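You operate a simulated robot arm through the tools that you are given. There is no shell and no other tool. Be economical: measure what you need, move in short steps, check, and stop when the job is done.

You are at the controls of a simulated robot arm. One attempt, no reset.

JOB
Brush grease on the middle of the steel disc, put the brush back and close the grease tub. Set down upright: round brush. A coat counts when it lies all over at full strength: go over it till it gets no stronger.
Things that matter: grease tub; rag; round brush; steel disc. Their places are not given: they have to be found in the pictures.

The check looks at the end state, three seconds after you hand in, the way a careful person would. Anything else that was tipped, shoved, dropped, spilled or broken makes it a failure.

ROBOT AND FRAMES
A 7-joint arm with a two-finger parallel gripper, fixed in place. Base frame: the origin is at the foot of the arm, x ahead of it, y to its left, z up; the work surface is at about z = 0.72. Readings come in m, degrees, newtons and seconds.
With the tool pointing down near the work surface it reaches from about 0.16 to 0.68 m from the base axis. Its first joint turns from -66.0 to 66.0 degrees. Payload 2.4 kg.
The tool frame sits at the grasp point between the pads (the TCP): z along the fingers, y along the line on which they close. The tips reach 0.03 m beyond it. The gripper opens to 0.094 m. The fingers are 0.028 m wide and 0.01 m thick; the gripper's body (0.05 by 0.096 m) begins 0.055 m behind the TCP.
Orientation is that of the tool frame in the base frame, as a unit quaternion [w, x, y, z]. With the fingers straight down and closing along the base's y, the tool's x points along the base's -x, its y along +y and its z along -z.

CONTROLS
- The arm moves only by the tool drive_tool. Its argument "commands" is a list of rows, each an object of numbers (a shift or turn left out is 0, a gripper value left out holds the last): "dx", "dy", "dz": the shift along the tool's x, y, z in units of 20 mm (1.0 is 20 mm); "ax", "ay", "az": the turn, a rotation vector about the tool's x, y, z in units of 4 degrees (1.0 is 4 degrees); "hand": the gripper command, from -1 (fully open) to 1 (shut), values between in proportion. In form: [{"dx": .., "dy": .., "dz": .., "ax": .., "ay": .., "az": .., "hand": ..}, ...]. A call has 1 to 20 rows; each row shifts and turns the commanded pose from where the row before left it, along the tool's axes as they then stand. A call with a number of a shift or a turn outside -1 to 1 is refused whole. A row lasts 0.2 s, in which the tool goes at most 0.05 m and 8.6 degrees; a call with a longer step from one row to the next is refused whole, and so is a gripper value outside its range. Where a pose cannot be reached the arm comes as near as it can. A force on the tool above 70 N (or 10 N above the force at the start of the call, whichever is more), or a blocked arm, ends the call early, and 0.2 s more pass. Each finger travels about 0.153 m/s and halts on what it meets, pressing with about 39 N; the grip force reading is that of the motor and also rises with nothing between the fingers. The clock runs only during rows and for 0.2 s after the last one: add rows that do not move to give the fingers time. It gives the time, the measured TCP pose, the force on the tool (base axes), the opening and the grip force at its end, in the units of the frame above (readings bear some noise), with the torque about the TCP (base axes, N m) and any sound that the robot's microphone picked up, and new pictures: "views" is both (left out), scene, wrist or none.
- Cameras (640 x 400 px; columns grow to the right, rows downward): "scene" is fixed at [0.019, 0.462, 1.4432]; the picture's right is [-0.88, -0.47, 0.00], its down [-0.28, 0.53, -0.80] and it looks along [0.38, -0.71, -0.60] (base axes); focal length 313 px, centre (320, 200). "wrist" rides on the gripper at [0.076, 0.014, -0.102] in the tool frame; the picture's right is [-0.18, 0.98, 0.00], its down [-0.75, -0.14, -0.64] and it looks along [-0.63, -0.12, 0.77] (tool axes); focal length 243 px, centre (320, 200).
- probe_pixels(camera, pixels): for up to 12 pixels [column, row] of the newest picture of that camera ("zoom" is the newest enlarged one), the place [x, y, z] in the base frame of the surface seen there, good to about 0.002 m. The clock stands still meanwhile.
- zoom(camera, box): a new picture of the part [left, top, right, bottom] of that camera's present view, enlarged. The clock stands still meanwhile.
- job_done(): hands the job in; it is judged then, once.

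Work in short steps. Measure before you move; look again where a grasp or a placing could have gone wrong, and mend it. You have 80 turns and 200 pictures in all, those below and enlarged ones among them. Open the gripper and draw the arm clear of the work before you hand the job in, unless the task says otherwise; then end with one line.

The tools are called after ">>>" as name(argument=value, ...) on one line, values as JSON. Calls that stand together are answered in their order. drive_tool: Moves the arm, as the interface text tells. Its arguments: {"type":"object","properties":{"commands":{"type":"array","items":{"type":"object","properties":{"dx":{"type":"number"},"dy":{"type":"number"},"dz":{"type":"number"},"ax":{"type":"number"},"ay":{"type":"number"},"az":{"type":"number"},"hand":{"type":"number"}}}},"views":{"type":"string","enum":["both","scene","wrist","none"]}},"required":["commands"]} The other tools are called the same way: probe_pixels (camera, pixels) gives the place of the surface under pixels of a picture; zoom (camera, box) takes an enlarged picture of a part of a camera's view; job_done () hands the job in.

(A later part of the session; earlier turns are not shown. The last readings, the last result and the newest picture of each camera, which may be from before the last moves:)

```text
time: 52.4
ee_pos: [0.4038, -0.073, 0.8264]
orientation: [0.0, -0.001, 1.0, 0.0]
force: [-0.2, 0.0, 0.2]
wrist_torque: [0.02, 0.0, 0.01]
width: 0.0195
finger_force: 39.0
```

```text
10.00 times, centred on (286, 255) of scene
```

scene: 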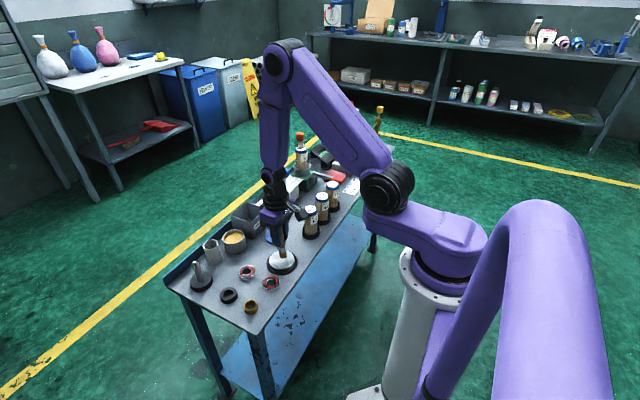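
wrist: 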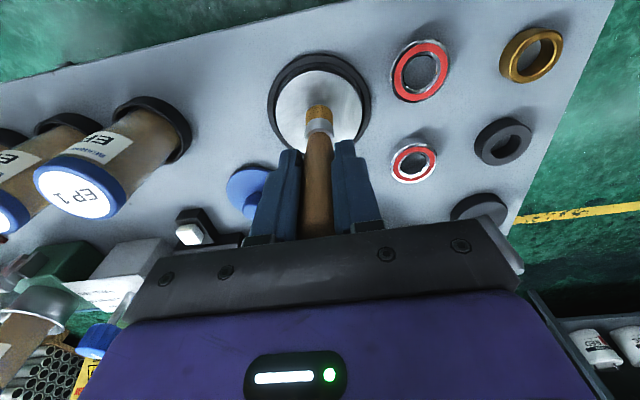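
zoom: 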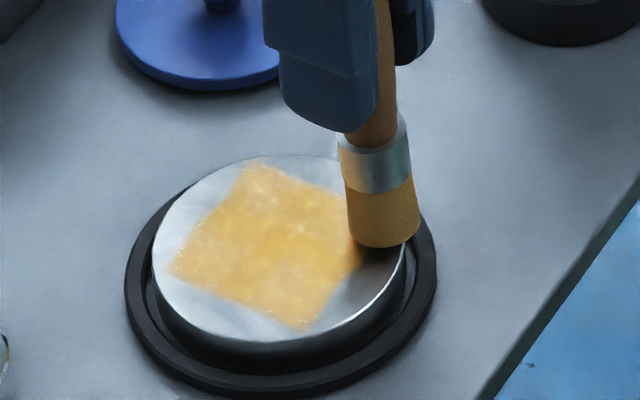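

The patch still has paler spots and the force reads about zero. I press about 0.5 mm lower and go over it again.

>>> drive_tool(commands=[{"dz": 0.03}, {"dx": -0.63}, {"dx": -0.63}, {"dx": -0.64}, {"dy": 0.475}, {"dx": 0.63}, {"dx": 0.63}, {"dx": 0.64}, {"dy": 0.475}, {"dx": -0.63}, {"dx": -0.63}, {"dx": -0.64}, {"dy": 0.475}, {"dx": 0.63}, {"dx": 0.63}, {"dx": 0.64}, {"dy": 0.475}, {"dx": -0.63}, {"dx": -0.63}, {"dx": -0.64}], views="none")

>>> zoom(camera="scene", box=[262, 235, 310, 275])

```text
time: 56.6
ee_pos: [0.4424, -0.0365, 0.8254]
orientation: [0.0, -0.001, 1.0, 0.0]
force: [-0.5, -0.5, -0.2]
wrist_torque: [0.0, -0.02, 0.02]
width: 0.0193
finger_force: 39.2
```

```text
10.00 times, centred on (286, 255) of scene
```

zoom: 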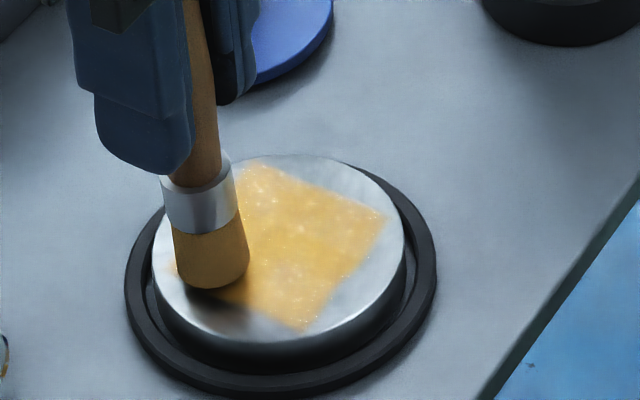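

No visible change, so the brush may be spent or the coat full. I lift, inspect, and re-dip to make sure.

>>> drive_tool(commands=[{"dz": -0.5}, {"dz": -1}, {"dz": -1}, {"dz": -1}, {"dz": -0.5}, {"dx": -0.92, "dy": -0.03}, {"dx": -0.92, "dy": -0.03}, {"dx": -0.92, "dy": -0.03}, {"dx": -0.92, "dy": -0.04}, {"dx": -0.92, "dy": -0.04}, {"dx": -0.92, "dy": -0.04}, {"dx": -0.92, "dy": -0.04}, {"dx": -0.92, "dy": -0.04}, {}, {}])

>>> zoom(camera="scene", box=[262, 240, 302, 280])

>>> zoom(camera="scene", box=[190, 190, 270, 260])

```text
time: 59.8
ee_pos: [0.5897, -0.0421, 0.9047]
orientation: [0.0, -0.001, 1.0, 0.0]
force: [-1.0, -0.4, -0.1]
wrist_torque: [0.0, -0.01, -0.03]
width: 0.0193
finger_force: 38.7
```

scene: 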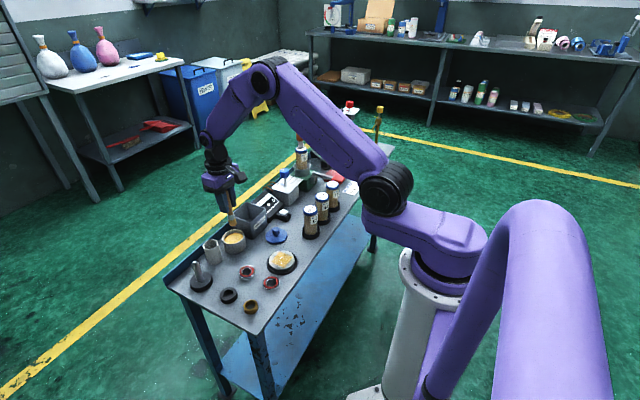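
wrist: 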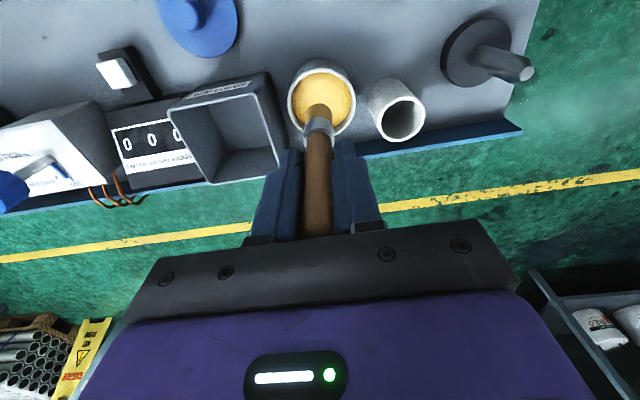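

```text
10.00 times, centred on (282, 260) of scene
```

zoom: 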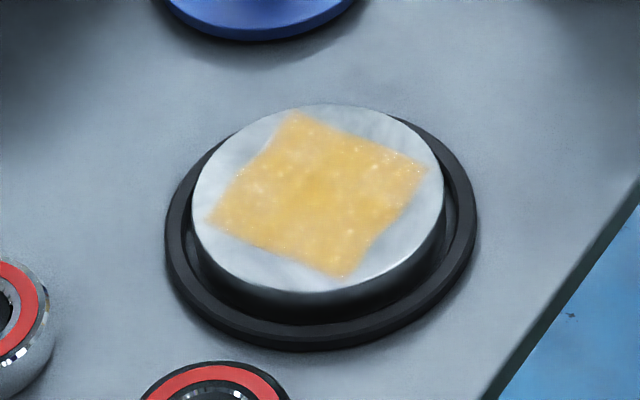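

```text
5.71 times, centred on (230, 225) of scene
```

zoom: 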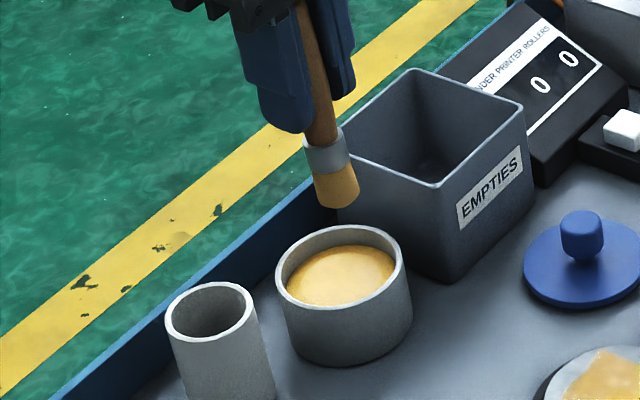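

The coat is denser in the middle, thinner at the rims, and the bristles look lighter. I re-dip, down to light contact around TCP z 0.845.

>>> drive_tool(commands=[{"dz": 1}, {"dz": 1}, {"dz": 0.7}, {"dz": 0.3}, {"dx": 0.25}, {"dx": -0.25, "dy": 0.25}, {"dx": -0.25, "dy": -0.25}, {"dx": 0.25, "dy": -0.25}, {"dy": 0.25}, {}], views="none")

>>> zoom(camera="scene", box=[190, 200, 270, 270])

```text
time: 62.0
ee_pos: [0.589, -0.0422, 0.8459]
orientation: [0.0, 0.0, 1.0, 0.0]
force: [-0.1, -0.1, -1.0]
wrist_torque: [-0.03, 0.0, 0.02]
width: 0.0195
finger_force: 39.0
```

```text
5.71 times, centred on (230, 235) of scene
```

zoom: 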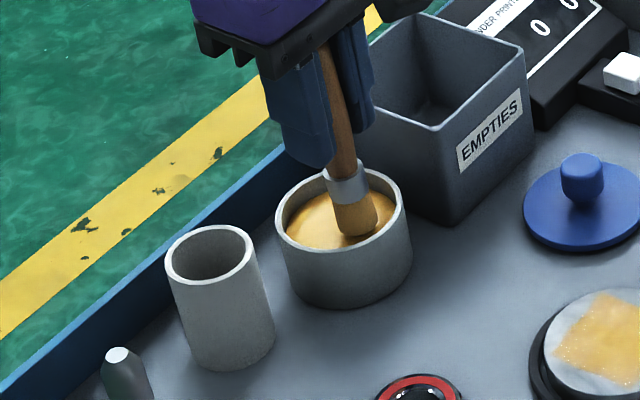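

Not quite reloaded: no force and bristles still pale. I go 1–3 mm deeper.

>>> drive_tool(commands=[{"dz": 0.06}, {"dz": 0.06}, {}, {"dx": 0.2}, {"dx": -0.4}, {"dx": 0.2}, {}], views="none")

>>> zoom(camera="scene", box=[190, 200, 270, 270])

```text
time: 63.6
ee_pos: [0.5909, -0.0431, 0.8442]
orientation: [0.003, -0.001, 1.0, 0.0]
force: [7.8, -0.2, 15.4]
wrist_torque: [-0.09, -0.65, -0.01]
width: 0.0193
finger_force: 39.1
```

```text
5.71 times, centred on (230, 235) of scene
```

zoom: 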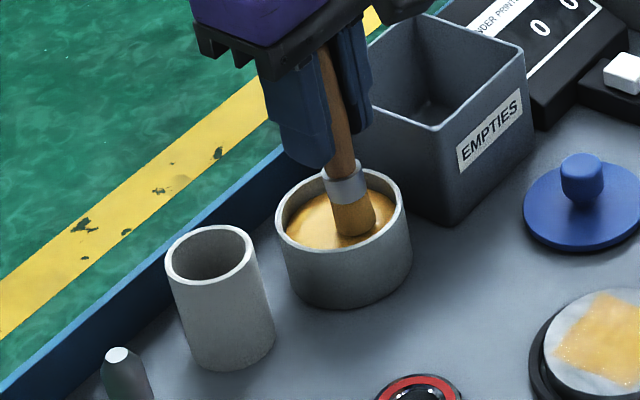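

Reloaded (darker bristles). I lift and carry to the near corner of the patch (0.4035,−0.074), stopping just above it.

>>> drive_tool(commands=[{"dz": -0.5}, {"dz": -0.7}, {"dz": -0.9}, {"dz": -0.9}, {}, {"dx": 0.93, "dy": -0.16}, {"dx": 0.93, "dy": -0.16}, {"dx": 0.93, "dy": -0.16}, {"dx": 0.93, "dy": -0.16}, {"dx": 0.93, "dy": -0.16}, {"dx": 0.93, "dy": -0.16}, {"dx": 0.93, "dy": -0.16}, {"dx": 0.93, "dy": -0.15}, {"dx": 0.93, "dy": -0.15}, {"dx": 0.93, "dy": -0.15}, {}, {"dz": 1}, {"dz": 1}, {"dz": 1}, {"dz": 0.6}], views="none")

>>> zoom(camera="scene", box=[262, 235, 310, 275])

```text
time: 67.8
ee_pos: [0.4012, -0.0733, 0.8311]
orientation: [0.0, -0.001, 1.0, 0.0]
force: [-0.7, -0.2, -0.4]
wrist_torque: [0.0, -0.01, -0.01]
width: 0.0197
finger_force: 39.2
```

```text
10.00 times, centred on (286, 255) of scene
```

zoom: 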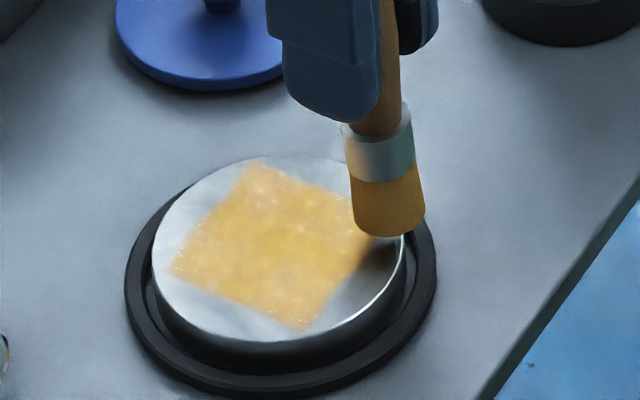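

I shift 2 mm toward the patch and lower to contact.

>>> drive_tool(commands=[{"dx": -0.1, "dz": 0.15}, {"dz": 0.08}, {"dz": 0.05}, {}], views="none")

```text
time: 68.8
ee_pos: [0.4041, -0.0732, 0.8259]
orientation: [0.0, 0.0, 1.0, 0.001]
force: [-0.6, -0.2, -0.3]
wrist_torque: [0.0, 0.01, -0.02]
width: 0.0195
finger_force: 39.0
```

>>> drive_tool(commands=[{"dz": 0.05}, {}], views="none")

>>> drive_tool(commands=[{"dz": 0.04}, {}], views="none")

```text
time: 69.4
ee_pos: [0.404, -0.0736, 0.824]
orientation: [0.0, -0.001, 1.0, 0.0]
force: [-1.7, 0.0, 10.2]
wrist_torque: [0.06, 0.12, -0.01]
width: 0.0195
finger_force: 39.1
```

```text
time: 70.0
ee_pos: [0.4044, -0.0728, 0.8239]
orientation: [0.0, 0.001, 1.0, 0.0]
force: [-2.4, 0.0, 26.8]
wrist_torque: [0.02, 0.17, 0.02]
width: 0.0198
finger_force: 38.9
```

Contact is at z about 0.824, so the last passes barely touched. I ease to about 10 N and raster the whole patch.

>>> drive_tool(commands=[{"dz": -0.035}, {"dx": -0.63}, {"dx": -0.63}, {"dx": -0.64}, {"dy": 0.475}, {"dx": 0.63}, {"dx": 0.63}, {"dx": 0.64}, {"dy": 0.475}, {"dx": -0.63}, {"dx": -0.63}, {"dx": -0.64}, {"dy": 0.475}, {"dx": 0.63}, {"dx": 0.63}, {"dx": 0.64}, {"dy": 0.475}, {"dx": -0.63}, {"dx": -0.63}, {"dx": -0.64}], views="none")

>>> zoom(camera="scene", box=[262, 235, 310, 275])

>>> drive_tool(commands=[{}, {"dy": -0.63}, {"dy": -0.63}, {"dy": -0.64}, {"dx": 0.475}, {"dy": 0.63}, {"dy": 0.63}, {"dy": 0.64}, {"dx": 0.475}, {"dy": -0.63}, {"dy": -0.63}, {"dy": -0.64}, {"dx": 0.475}, {"dy": 0.63}, {"dy": 0.63}, {"dy": 0.64}, {"dx": 0.475}, {"dy": -0.63}, {"dy": -0.63}, {"dy": -0.64}], views="none")

>>> zoom(camera="scene", box=[262, 235, 310, 275])

```text
time: 74.2
ee_pos: [0.4422, -0.0347, 0.8243]
orientation: [0.001, 0.0, 1.0, -0.001]
force: [-0.8, -0.6, 4.3]
wrist_torque: [-0.06, 0.08, 0.04]
width: 0.0201
finger_force: 38.8
```

```text
10.00 times, centred on (286, 255) of scene
```

zoom: 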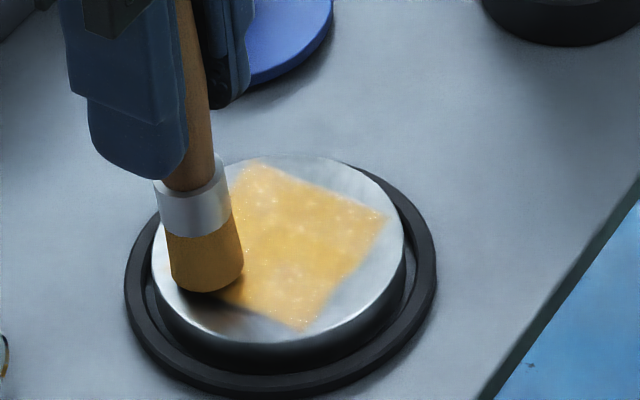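

```text
time: 78.4
ee_pos: [0.4041, -0.0745, 0.8254]
orientation: [0.0, -0.001, 1.0, 0.0]
force: [-0.3, 0.3, -0.6]
wrist_torque: [-0.04, 0.04, -0.02]
width: 0.0199
finger_force: 39.0
```

```text
10.00 times, centred on (286, 255) of scene
```

zoom: 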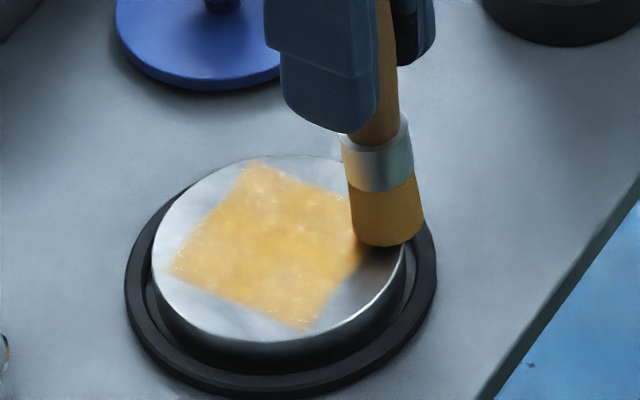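

Slight gain at best and the force is again near zero here. I press about 0.8 mm lower for a firmer pass.

>>> drive_tool(commands=[{"dz": 0.05}, {"dx": -0.63}, {"dx": -0.63}, {"dx": -0.64}, {"dy": 0.475}, {"dx": 0.63}, {"dx": 0.63}, {"dx": 0.64}, {"dy": 0.475}, {"dx": -0.63}, {"dx": -0.63}, {"dx": -0.64}, {"dy": 0.475}, {"dx": 0.63}, {"dx": 0.63}, {"dx": 0.64}, {"dy": 0.475}, {"dx": -0.63}, {"dx": -0.63}, {"dx": -0.64}], views="none")

>>> drive_tool(commands=[{"dz": 0.02}, {"dy": -0.63}, {"dy": -0.63}, {"dy": -0.64}, {"dx": 0.475}, {"dy": 0.63}, {"dy": 0.63}, {"dy": 0.64}, {"dx": 0.475}, {"dy": -0.63}, {"dy": -0.63}, {"dy": -0.64}, {"dx": 0.475}, {"dy": 0.63}, {"dy": 0.63}, {"dy": 0.64}, {"dx": 0.475}, {"dy": -0.63}, {"dy": -0.63}, {"dy": -0.64}], views="none")

>>> zoom(camera="scene", box=[262, 235, 310, 275])

```text
time: 82.6
ee_pos: [0.4427, -0.036, 0.8222]
orientation: [0.0, -0.001, 1.0, 0.0]
force: [0.5, 0.1, -0.1]
wrist_torque: [-0.01, 0.04, 0.0]
width: 0.02
finger_force: 39.0
```

```text
time: 86.8
ee_pos: [0.4043, -0.0735, 0.8232]
orientation: [0.0, -0.001, 1.0, 0.001]
force: [-0.3, -0.4, -0.5]
wrist_torque: [-0.01, 0.0, -0.02]
width: 0.0198
finger_force: 39.2
```

```text
10.00 times, centred on (286, 255) of scene
```

zoom: 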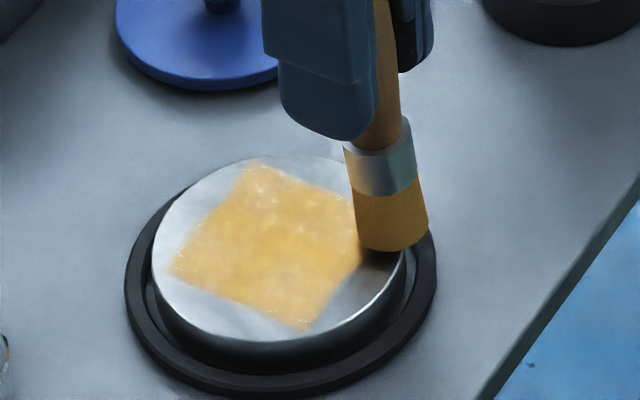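

I lift and swing toward the tub to compare the coat with the earlier clear view.

>>> drive_tool(commands=[{"dz": -0.5}, {"dz": -1}, {"dz": -1}, {"dz": -1}, {"dz": -0.5}, {"dx": -0.94, "dy": 0.16}, {"dx": -0.94, "dy": 0.16}, {"dx": -0.94, "dy": 0.16}, {"dx": -0.94, "dy": 0.16}, {"dx": -0.94, "dy": 0.16}, {"dx": -0.94, "dy": 0.16}, {"dx": -0.94, "dy": 0.16}, {"dx": -0.94, "dy": 0.16}, {"dx": -0.94, "dy": 0.16}, {"dx": -0.84, "dy": 0.11}, {}], views="wrist")

>>> zoom(camera="scene", box=[262, 240, 302, 280])

>>> zoom(camera="scene", box=[190, 190, 270, 260])

```text
time: 90.2
ee_pos: [0.5886, -0.0418, 0.9031]
orientation: [-0.001, -0.001, 1.0, 0.0]
force: [-0.7, 0.3, 0.3]
wrist_torque: [0.0, 0.0, 0.03]
width: 0.0197
finger_force: 39.0
```

wrist: 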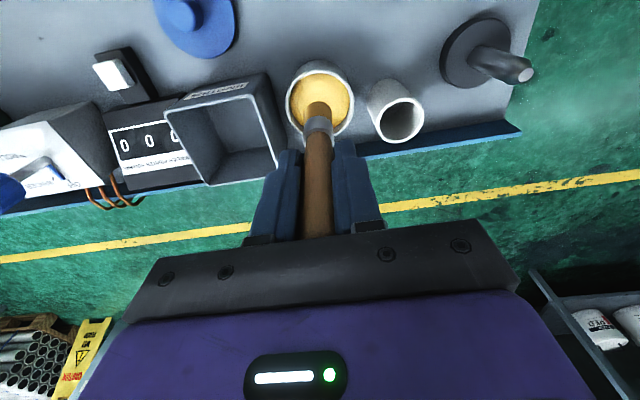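

```text
10.00 times, centred on (282, 260) of scene
```

zoom: 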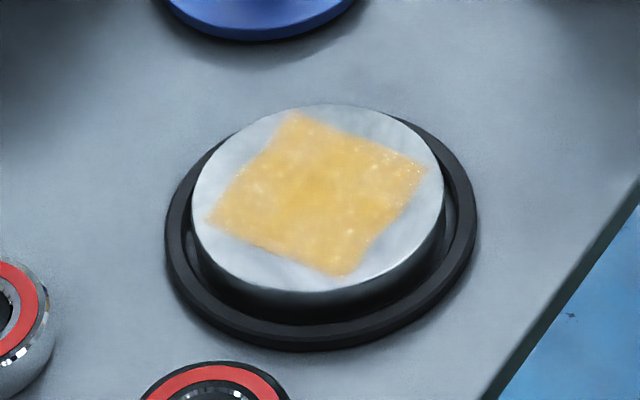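

```text
5.71 times, centred on (230, 225) of scene
```

zoom: 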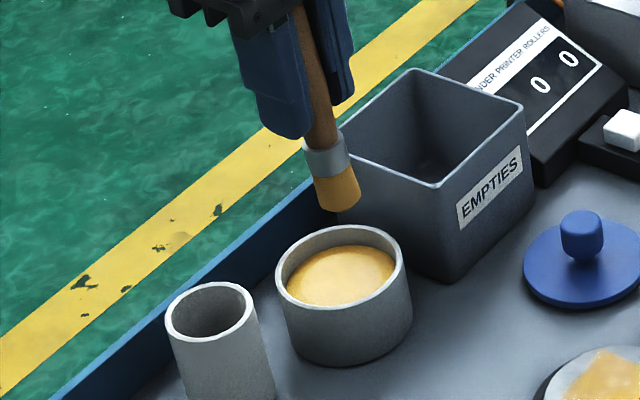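

The coat looks almost unchanged, so likely near full. For certainty I re-dip and make one more pass with contact verified per lane.

>>> drive_tool(commands=[{"dz": 1}, {"dz": 1}, {"dz": 0.8}, {"dz": 0.15}, {"dz": 0.07}, {}], views="none")

>>> drive_tool(commands=[{"dz": 0.05}, {}], views="none")

>>> zoom(camera="scene", box=[190, 200, 270, 270])

```text
time: 91.6
ee_pos: [0.5908, -0.042, 0.8416]
orientation: [0.0, 0.0, 1.0, 0.0]
force: [0.1, 0.5, 0.2]
wrist_torque: [-0.01, -0.01, 0.02]
width: 0.0194
finger_force: 38.6
```

```text
time: 92.2
ee_pos: [0.59, -0.0414, 0.8412]
orientation: [0.0, -0.001, 1.0, 0.001]
force: [-1.2, 0.5, 2.4]
wrist_torque: [0.03, 0.08, 0.02]
width: 0.0193
finger_force: 39.3
```

```text
5.71 times, centred on (230, 235) of scene
```

zoom: 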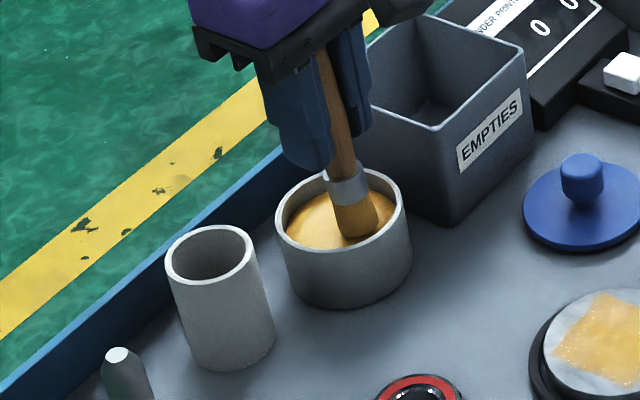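

Contact at 0.841 here implies disc contact at about 0.821, so the last pass did hover. I load slightly more, then go to the disc corner and find contact again.

>>> drive_tool(commands=[{"dz": 0.03}, {}, {}, {"dz": -0.5}, {"dz": -0.7}, {"dz": -0.9}, {"dz": -0.9}, {"dx": 0.93, "dy": -0.16}, {"dx": 0.93, "dy": -0.16}, {"dx": 0.93, "dy": -0.16}, {"dx": 0.93, "dy": -0.16}, {"dx": 0.93, "dy": -0.16}, {"dx": 0.93, "dy": -0.16}, {"dx": 0.93, "dy": -0.16}, {"dx": 0.93, "dy": -0.16}, {"dx": 0.93, "dy": -0.16}, {"dx": 0.93, "dy": -0.16}, {}], views="none")

>>> drive_tool(commands=[{"dz": 1}, {"dz": 1}, {"dz": 1}, {"dz": 0.8}, {}], views="none")

```text
time: 96.0
ee_pos: [0.405, -0.0741, 0.9006]
orientation: [0.0, 0.0, 1.0, 0.0]
force: [-0.5, -0.1, 0.3]
wrist_torque: [-0.02, 0.0, -0.01]
width: 0.0198
finger_force: 38.8
```

```text
time: 97.2
ee_pos: [0.4036, -0.0743, 0.8231]
orientation: [0.0, -0.001, 1.0, 0.0]
force: [-0.4, 0.8, -0.2]
wrist_torque: [0.05, 0.02, -0.01]
width: 0.02
finger_force: 39.0
```

>>> drive_tool(commands=[{"dz": 0.07}, {}], views="none")

>>> drive_tool(commands=[{"dz": 0.05}, {}], views="none")

>>> zoom(camera="scene", box=[262, 235, 310, 275])

```text
time: 97.8
ee_pos: [0.4033, -0.0748, 0.8219]
orientation: [0.0, -0.001, 1.0, 0.0]
force: [-1.2, 0.6, 3.4]
wrist_torque: [0.05, 0.05, 0.03]
width: 0.0197
finger_force: 39.0
```

```text
time: 98.4
ee_pos: [0.4041, -0.0762, 0.8222]
orientation: [0.001, -0.001, 1.0, -0.001]
force: [-1.1, 1.5, 26.8]
wrist_torque: [0.19, 0.18, 0.01]
width: 0.0196
finger_force: 39.3
```

```text
10.00 times, centred on (286, 255) of scene
```

zoom: 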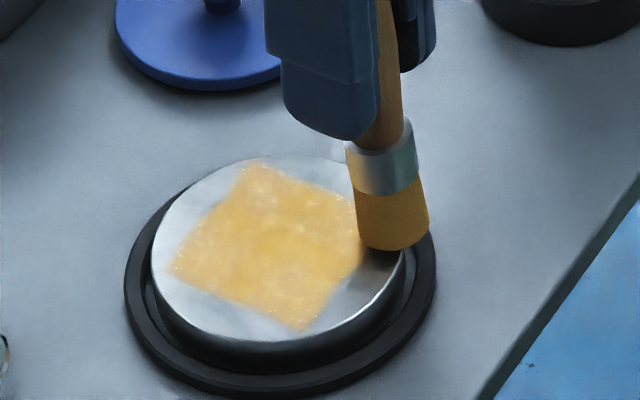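

Contact verified at 0.822. I ease a touch and stroke two lanes at a time, checking force.

>>> drive_tool(commands=[{"dz": -0.015}, {"dx": -0.48}, {"dx": -0.48}, {"dx": -0.47}, {"dx": -0.47}, {}, {"dy": 0.35}, {"dx": 0.48}, {"dx": 0.48}, {"dx": 0.47}, {"dx": 0.47}], views="none")

>>> drive_tool(commands=[{"dy": 0.35}, {"dx": -0.48}, {"dx": -0.48}, {"dx": -0.47}, {"dx": -0.47}, {"dy": 0.35}, {"dx": 0.48}, {"dx": 0.48}, {"dx": 0.47}, {"dx": 0.47}], views="none")

>>> zoom(camera="scene", box=[262, 235, 310, 275])

```text
time: 100.8
ee_pos: [0.4035, -0.0688, 0.8246]
orientation: [0.0, -0.001, 1.0, -0.001]
force: [0.4, 0.2, -0.2]
wrist_torque: [0.01, 0.0, 0.03]
width: 0.0194
finger_force: 39.3
```

```text
time: 103.0
ee_pos: [0.4047, -0.0541, 0.8241]
orientation: [0.0, -0.001, 1.0, -0.001]
force: [0.4, 0.4, -0.5]
wrist_torque: [-0.03, 0.01, 0.04]
width: 0.0198
finger_force: 39.4
```

```text
10.00 times, centred on (286, 255) of scene
```

zoom: 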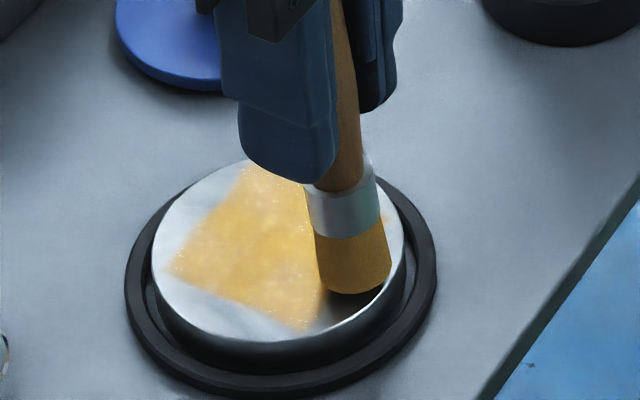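

Each call seems to restart from the measured pose, so pressure gets lost. I now press down within each call and keep checking.

>>> drive_tool(commands=[{"dz": 0.13}, {"dz": 0.04}, {}], views="none")

```text
time: 103.8
ee_pos: [0.405, -0.0545, 0.8203]
orientation: [0.002, 0.0, 1.0, 0.0]
force: [0.1, -0.4, 32.8]
wrist_torque: [0.02, 0.03, -0.02]
width: 0.02
finger_force: 39.2
```

>>> drive_tool(commands=[{"dz": 0.01}, {"dx": -0.48}, {"dx": -0.48}, {"dx": -0.47}, {"dx": -0.47}, {"dy": 0.45}, {"dx": 0.48}, {"dx": 0.48}, {"dx": 0.47}, {"dx": 0.47}, {"dy": 0.45}, {"dx": -0.48}, {"dx": -0.48}, {"dx": -0.47}, {"dx": -0.47}], views="none")

>>> zoom(camera="scene", box=[262, 235, 310, 275])

```text
time: 107.0
ee_pos: [0.4427, -0.0352, 0.8178]
orientation: [0.0, 0.0, 1.0, -0.001]
force: [-1.1, -0.5, 4.7]
wrist_torque: [-0.03, 0.14, 0.0]
width: 0.0195
finger_force: 38.9
```

```text
10.00 times, centred on (286, 255) of scene
```

zoom: 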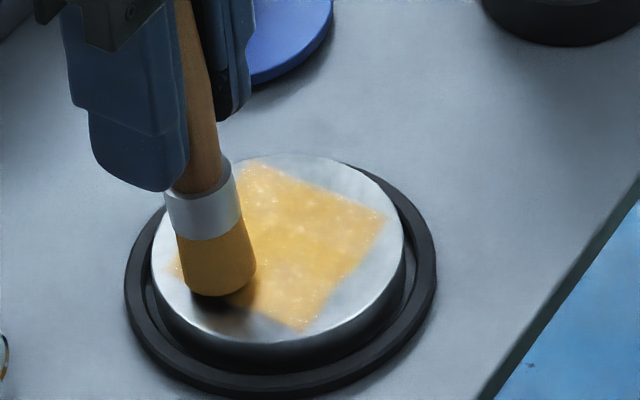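

In contact (4.7 N) throughout this call. I do the cross lanes without extra pressing.

>>> drive_tool(commands=[{"dy": -0.63}, {"dy": -0.63}, {"dy": -0.7}, {"dx": 0.475}, {"dy": 0.63}, {"dy": 0.63}, {"dy": 0.7}, {"dx": 0.475}, {"dy": -0.63}, {"dy": -0.63}, {"dy": -0.7}, {"dx": 0.475}, {"dy": 0.63}, {"dy": 0.63}, {"dy": 0.7}, {"dx": 0.475}, {"dy": -0.63}, {"dy": -0.63}, {"dy": -0.7}, {}], views="none")

>>> zoom(camera="scene", box=[262, 235, 310, 275])

```text
time: 111.2
ee_pos: [0.4038, -0.0753, 0.8203]
orientation: [0.0, 0.0, 1.0, 0.0]
force: [0.7, 0.4, 0.5]
wrist_torque: [0.01, -0.03, 0.04]
width: 0.0198
finger_force: 38.8
```

```text
10.00 times, centred on (286, 255) of scene
```

zoom: 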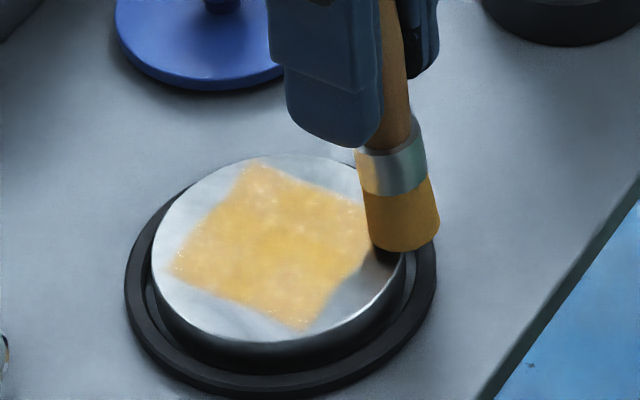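

The tip now sits ~5 mm toward −x/−y (brush tilted a little in the grip). I lift and view the coat clear, and measure the brush.

>>> drive_tool(commands=[{"dz": -0.5}, {"dz": -1}, {"dz": -1}, {"dz": -1}, {"dz": -0.6}, {"dx": -0.94, "dy": 0.16}, {"dx": -0.94, "dy": 0.16}, {"dx": -0.94, "dy": 0.16}, {"dx": -0.94, "dy": 0.16}, {"dx": -0.94, "dy": 0.16}, {"dx": -0.94, "dy": 0.16}, {"dx": -0.94, "dy": 0.16}, {"dx": -0.94, "dy": 0.16}, {"dx": -0.94, "dy": 0.16}, {"dx": -0.84, "dy": 0.16}, {}], views="wrist")

>>> zoom(camera="scene", box=[262, 240, 302, 280])

>>> zoom(camera="scene", box=[205, 170, 265, 230])

```text
time: 114.6
ee_pos: [0.5893, -0.0421, 0.9013]
orientation: [0.0, -0.002, 1.0, 0.0]
force: [0.1, -0.2, 0.1]
wrist_torque: [-0.01, -0.03, 0.01]
width: 0.0195
finger_force: 38.5
```

wrist: 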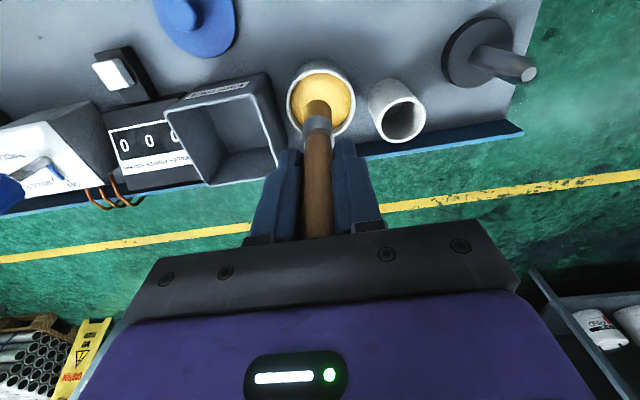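

```text
10.00 times, centred on (282, 260) of scene
```

zoom: 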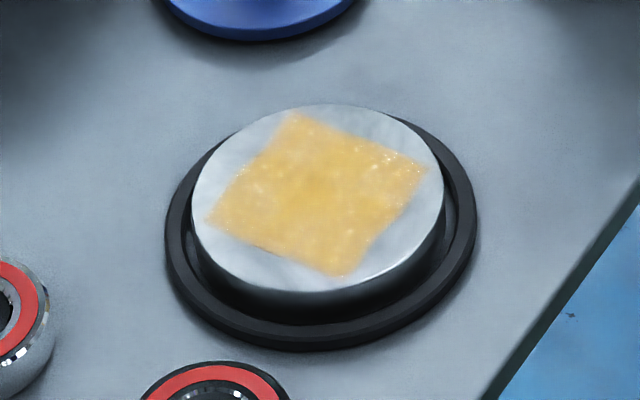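

```text
6.67 times, centred on (235, 200) of scene
```

zoom: 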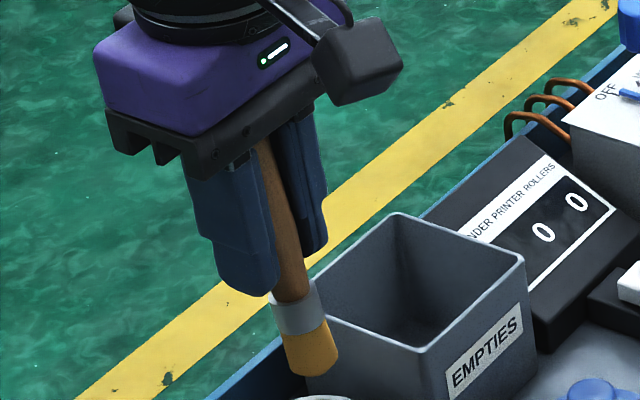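

The coat looks the same as two passes ago. I check it from another angle with the wrist camera, from about (0.40,−0.14,0.94).

>>> drive_tool(commands=[{"dz": -1}, {"dz": -1}, {"dx": 0.95, "dy": -0.5}, {"dx": 0.95, "dy": -0.5}, {"dx": 0.95, "dy": -0.5}, {"dx": 0.95, "dy": -0.5}, {"dx": 0.95, "dy": -0.5}, {"dx": 0.95, "dy": -0.5}, {"dx": 0.95, "dy": -0.5}, {"dx": 0.95, "dy": -0.5}, {"dx": 0.95, "dy": -0.5}, {"dx": 0.95, "dy": -0.5}, {}], views="wrist")

>>> zoom(camera="wrist", box=[360, 30, 480, 130])

```text
time: 117.4
ee_pos: [0.4006, -0.1425, 0.9407]
orientation: [0.0, -0.001, 1.0, 0.0]
force: [1.0, 0.0, -0.4]
wrist_torque: [0.0, 0.01, 0.02]
width: 0.0199
finger_force: 39.6
```

wrist: 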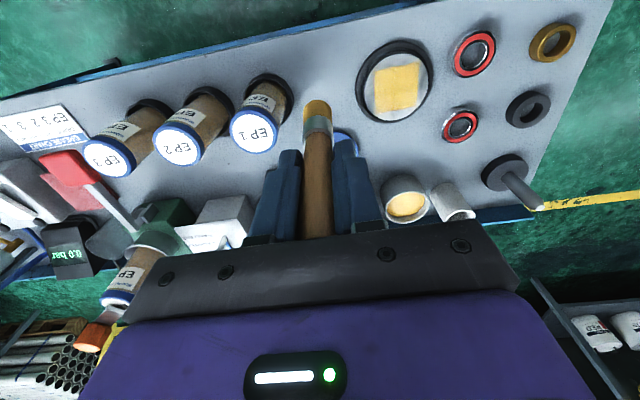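

```text
4.00 times, centred on (420, 80) of wrist
```

zoom: 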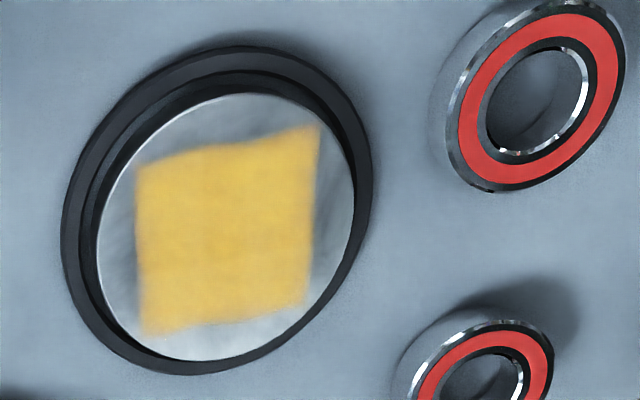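

The coat is uniform and opaque. Now I carry the brush above the cup (0.6145,0.0285) at z 0.94.

>>> drive_tool(commands=[{"dx": -0.97, "dy": 0.777}, {"dx": -0.97, "dy": 0.777}, {"dx": -0.97, "dy": 0.777}, {"dx": -0.97, "dy": 0.777}, {"dx": -0.97, "dy": 0.777}, {"dx": -0.97, "dy": 0.777}, {"dx": -0.97, "dy": 0.777}, {"dx": -0.97, "dy": 0.777}, {"dx": -0.97, "dy": 0.777}, {"dx": -0.97, "dy": 0.777}, {"dx": -0.97, "dy": 0.777}, {}, {}])

>>> zoom(camera="scene", box=[180, 170, 260, 260])

```text
time: 120.2
ee_pos: [0.6136, 0.0282, 0.9418]
orientation: [0.0, 0.0, 1.0, 0.0]
force: [-0.5, -0.3, -0.4]
wrist_torque: [0.0, 0.0, 0.0]
width: 0.0201
finger_force: 38.9
```

scene: 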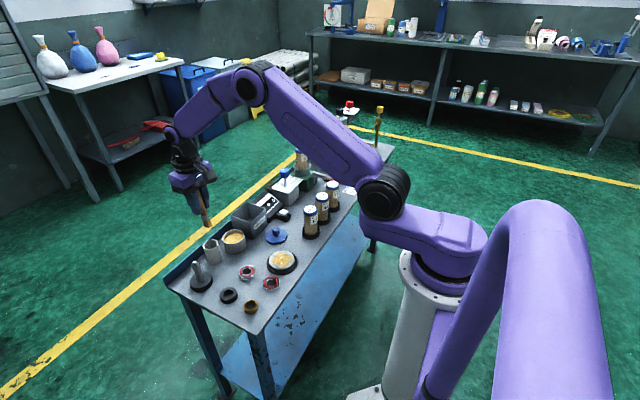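
wrist: 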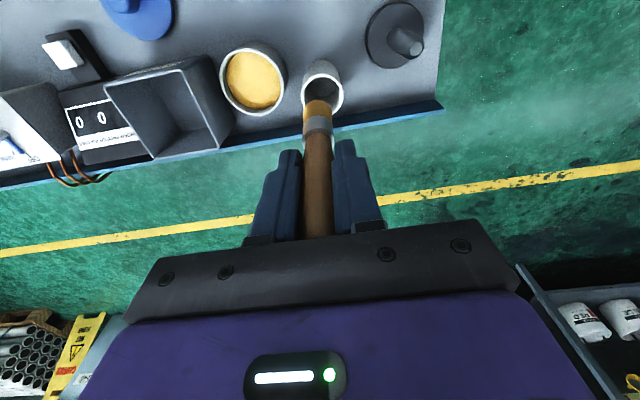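

```text
4.44 times, centred on (220, 215) of scene
```

zoom: 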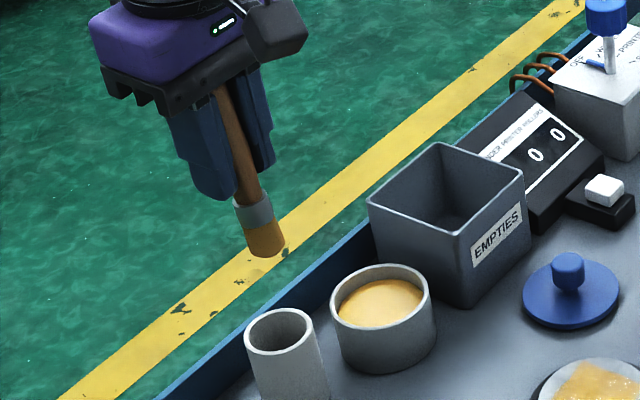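

The brush hangs tilted. I probe its axis to compensate.

>>> probe_pixels(camera="zoom", pixels=[[266, 252], [252, 240], [280, 235], [262, 225], [252, 210], [246, 180], [235, 150], [266, 240]])

>>> probe_pixels(camera="wrist", pixels=[[317, 103], [306, 108], [329, 108], [318, 115], [317, 150], [317, 190], [323, 62], [341, 88], [303, 92]])

```text
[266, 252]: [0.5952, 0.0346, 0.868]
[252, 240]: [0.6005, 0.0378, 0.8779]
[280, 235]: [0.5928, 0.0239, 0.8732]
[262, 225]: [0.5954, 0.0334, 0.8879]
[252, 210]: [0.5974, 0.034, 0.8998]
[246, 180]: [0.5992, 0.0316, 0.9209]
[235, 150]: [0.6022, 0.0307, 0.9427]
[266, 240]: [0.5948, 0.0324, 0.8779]
```

```text
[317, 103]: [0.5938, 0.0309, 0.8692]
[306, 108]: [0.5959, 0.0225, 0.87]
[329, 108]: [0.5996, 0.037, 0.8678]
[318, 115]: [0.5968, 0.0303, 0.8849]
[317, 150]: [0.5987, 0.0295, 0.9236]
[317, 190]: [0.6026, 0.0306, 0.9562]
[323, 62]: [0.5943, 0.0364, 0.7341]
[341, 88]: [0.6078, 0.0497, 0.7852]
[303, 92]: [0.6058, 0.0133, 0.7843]
```

The brush leans about 7.5° (tip toward −x). I turn the tool about its y by −7.5° to bring the brush upright, then check.

>>> drive_tool(commands=[{"ay": -0.62}, {"ay": -0.62}, {"ay": -0.62}, {}, {}], views="wrist")

>>> zoom(camera="scene", box=[180, 170, 260, 260])

>>> probe_pixels(camera="zoom", pixels=[[255, 252], [242, 240], [272, 240], [250, 225], [245, 205], [242, 180], [235, 150], [256, 242]])

```text
time: 121.4
ee_pos: [0.6129, 0.029, 0.941]
orientation: [0.065, 0.001, 0.998, 0.0]
force: [0.3, -0.8, -1.1]
wrist_torque: [0.03, 0.0, 0.01]
width: 0.0197
finger_force: 39.2
```

wrist: 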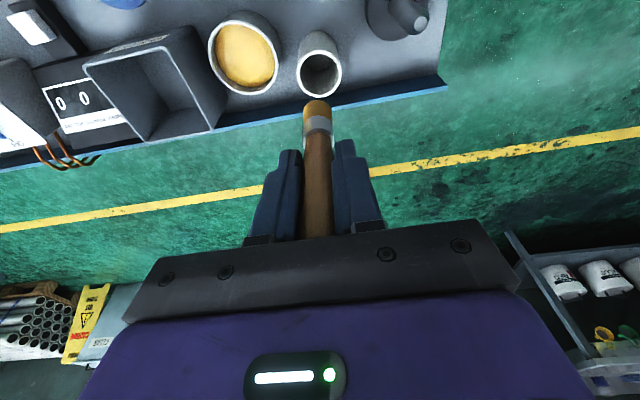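

```text
4.44 times, centred on (220, 215) of scene
```

zoom: 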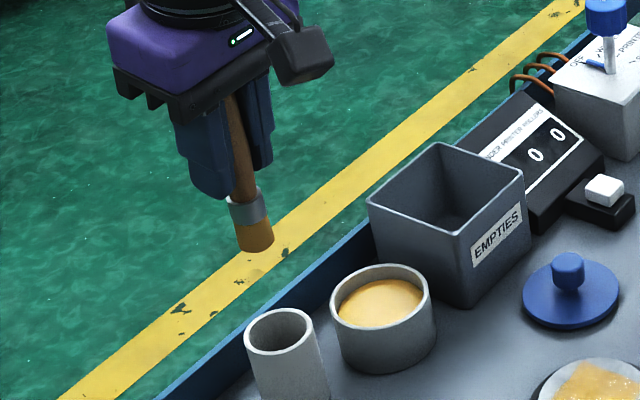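

```text
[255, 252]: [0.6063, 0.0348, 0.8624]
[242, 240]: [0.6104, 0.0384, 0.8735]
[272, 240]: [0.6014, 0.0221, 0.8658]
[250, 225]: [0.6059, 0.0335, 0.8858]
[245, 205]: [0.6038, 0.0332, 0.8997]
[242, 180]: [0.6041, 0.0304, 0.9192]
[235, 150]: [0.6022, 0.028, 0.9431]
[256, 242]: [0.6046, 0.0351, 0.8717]
```

The brush now hangs upright with its tip at about (0.613,0.029). I descend straight down (compensating the tilt) partway into the cup and check.

>>> drive_tool(commands=[{"dx": -0.07}, {"dx": 0.13, "dz": 0.99}, {"dx": 0.13, "dz": 0.99}, {"dx": 0.13, "dz": 0.99}, {"dx": 0.07, "dz": 0.5}, {"dx": 0.07, "dz": 0.5}, {"dx": 0.07, "dz": 0.5}, {}], views="wrist")

>>> zoom(camera="scene", box=[180, 190, 260, 270])

```text
time: 123.2
ee_pos: [0.615, 0.0282, 0.8501]
orientation: [0.065, 0.0, 0.998, 0.0]
force: [-0.6, 0.0, -0.8]
wrist_torque: [0.03, -0.05, -0.04]
width: 0.0197
finger_force: 38.7
```

wrist: 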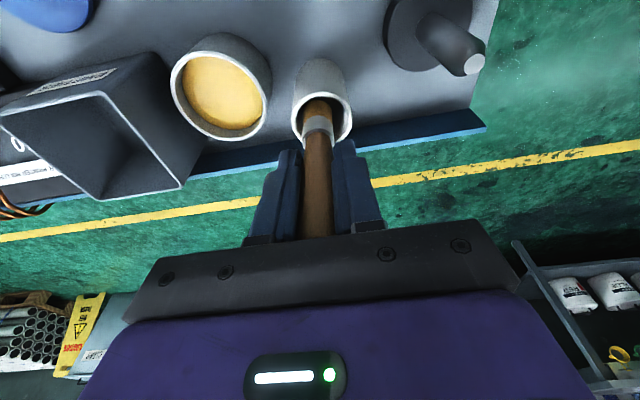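

```text
5.00 times, centred on (220, 230) of scene
```

zoom: 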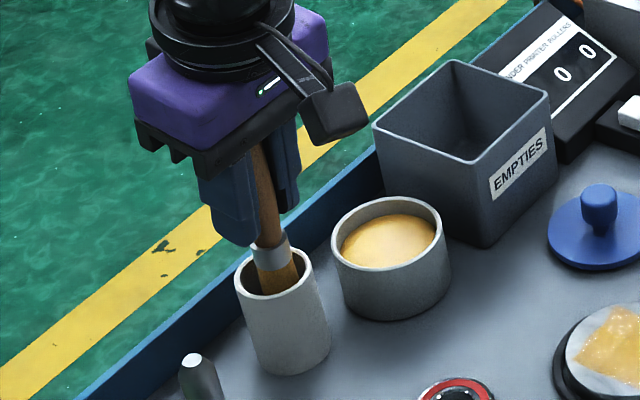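

The tip is inside the rim. I continue to TCP z 0.823, where the fingertips are just above the rim.

>>> drive_tool(commands=[{"dx": 0.06, "dz": 0.45}, {"dx": 0.06, "dz": 0.45}, {"dx": 0.055, "dz": 0.42}, {}], views="wrist")

>>> zoom(camera="scene", box=[190, 215, 240, 265])

```text
time: 124.2
ee_pos: [0.6155, 0.0277, 0.825]
orientation: [0.065, -0.001, 0.998, 0.0]
force: [0.1, 0.0, -0.5]
wrist_torque: [0.03, -0.03, 0.0]
width: 0.0197
finger_force: 39.2
```

wrist: 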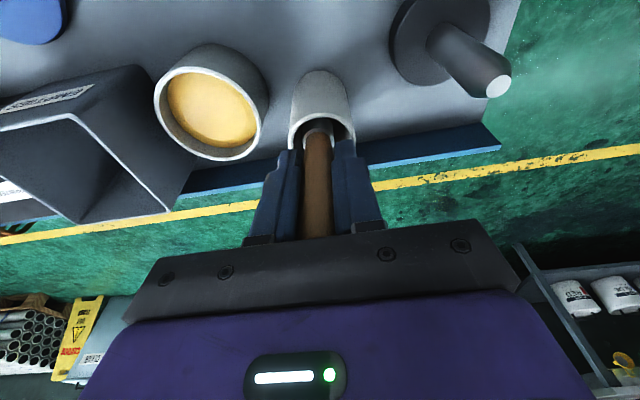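

```text
8.00 times, centred on (215, 240) of scene
```

zoom: 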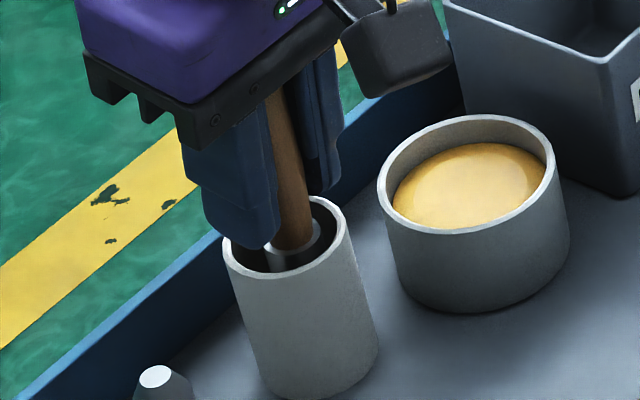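

Fingertips are just above the rim. I loosen slightly (width ≈0.024) so the brush slides down guided, then look.

>>> drive_tool(commands=[{"hand": 0.5}, {"hand": 0.5}, {"hand": 0.5}], views="wrist")

>>> zoom(camera="scene", box=[190, 215, 240, 265])

```text
time: 125.0
ee_pos: [0.6136, 0.0288, 0.8254]
orientation: [0.064, -0.001, 0.998, 0.0]
force: [-0.3, -0.4, 0.1]
wrist_torque: [0.0, 0.01, 0.0]
width: 0.0235
finger_force: 0.1
```

wrist: 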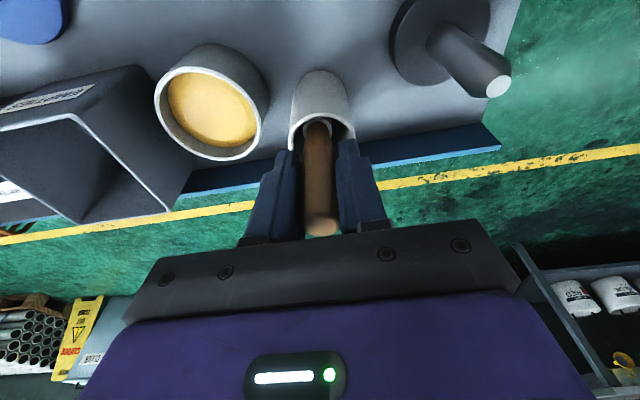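

```text
8.00 times, centred on (215, 240) of scene
```

zoom: 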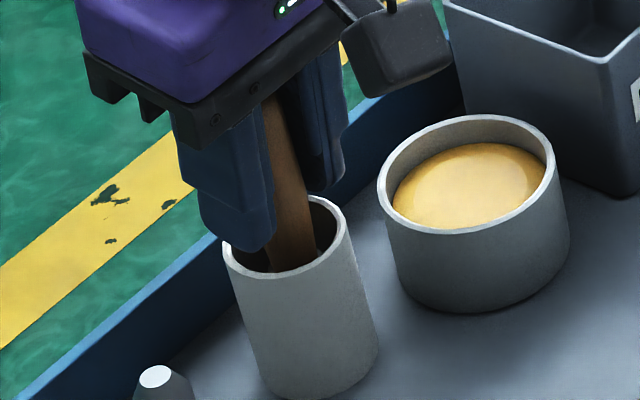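

The brush has slid to the cup floor and stands. I open further and rise straight up, then bring the tool vertical again.

>>> drive_tool(commands=[{"hand": 0}, {"hand": 0}, {"dx": -0.07, "dz": -0.5}, {"dx": -0.13, "dz": -0.99}, {"dx": -0.13, "dz": -0.99}, {"dx": -0.13, "dz": -0.99}, {"dx": -0.13, "dz": -0.99}, {"dx": -0.13, "dz": -0.99}, {"ay": 0.62}, {"ay": 0.62}, {"ay": 0.62}, {}])

>>> zoom(camera="scene", box=[185, 210, 265, 270])

```text
time: 127.6
ee_pos: [0.6142, 0.0282, 0.9351]
orientation: [0.0, 0.001, 1.0, 0.001]
force: [-0.6, 0.7, 0.0]
wrist_torque: [0.01, 0.0, 0.01]
width: 0.0473
finger_force: 0.2
```

scene: 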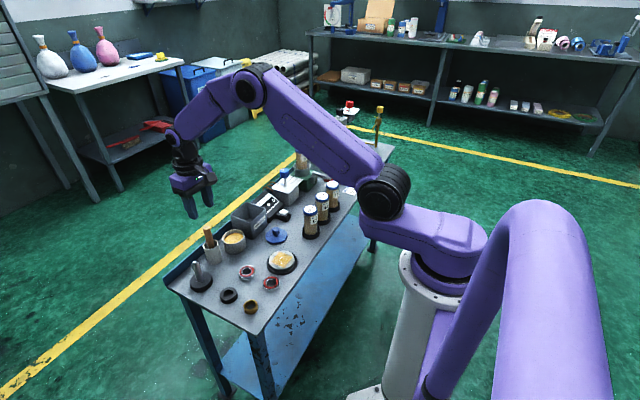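
wrist: 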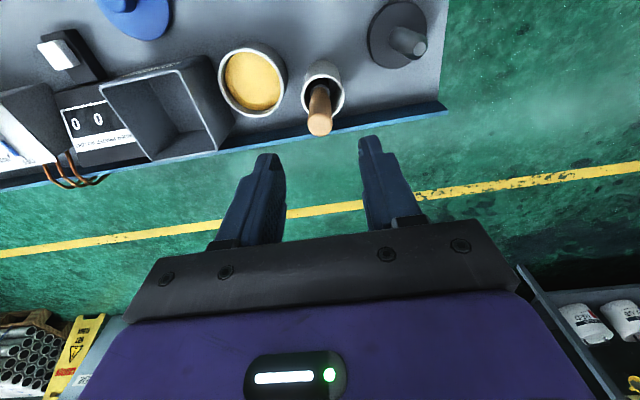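

```text
6.67 times, centred on (225, 240) of scene
```

zoom: 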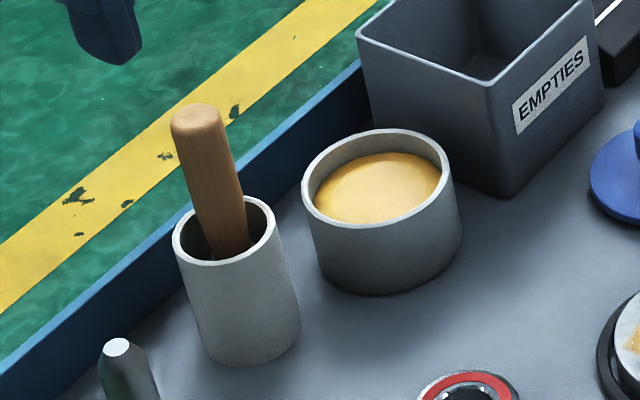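

The brush stands upright in its cup as before. Now I measure the tub rim and the lid knob.

>>> probe_pixels(camera="wrist", pixels=[[219, 83], [285, 78], [249, 49], [256, 115], [252, 84]])

>>> zoom(camera="scene", box=[255, 215, 300, 255])

>>> probe_pixels(camera="scene", pixels=[[276, 230], [275, 231], [277, 231], [266, 236], [286, 236], [276, 242]])

```text
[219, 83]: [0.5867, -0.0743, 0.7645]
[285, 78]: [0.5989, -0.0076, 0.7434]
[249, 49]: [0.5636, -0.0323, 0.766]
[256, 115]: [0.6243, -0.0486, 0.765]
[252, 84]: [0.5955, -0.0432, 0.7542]
```

```text
10.00 times, centred on (278, 235) of scene
```

zoom: 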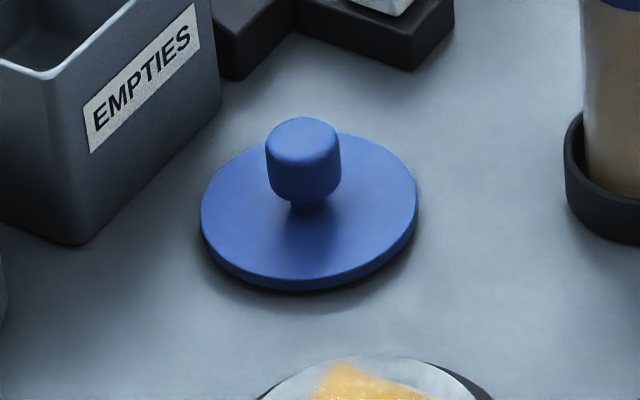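

```text
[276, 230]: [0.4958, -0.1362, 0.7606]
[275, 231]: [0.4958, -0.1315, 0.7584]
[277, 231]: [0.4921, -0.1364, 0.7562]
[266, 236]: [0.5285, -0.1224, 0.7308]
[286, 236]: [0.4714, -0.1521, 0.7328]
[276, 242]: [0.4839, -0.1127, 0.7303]
```

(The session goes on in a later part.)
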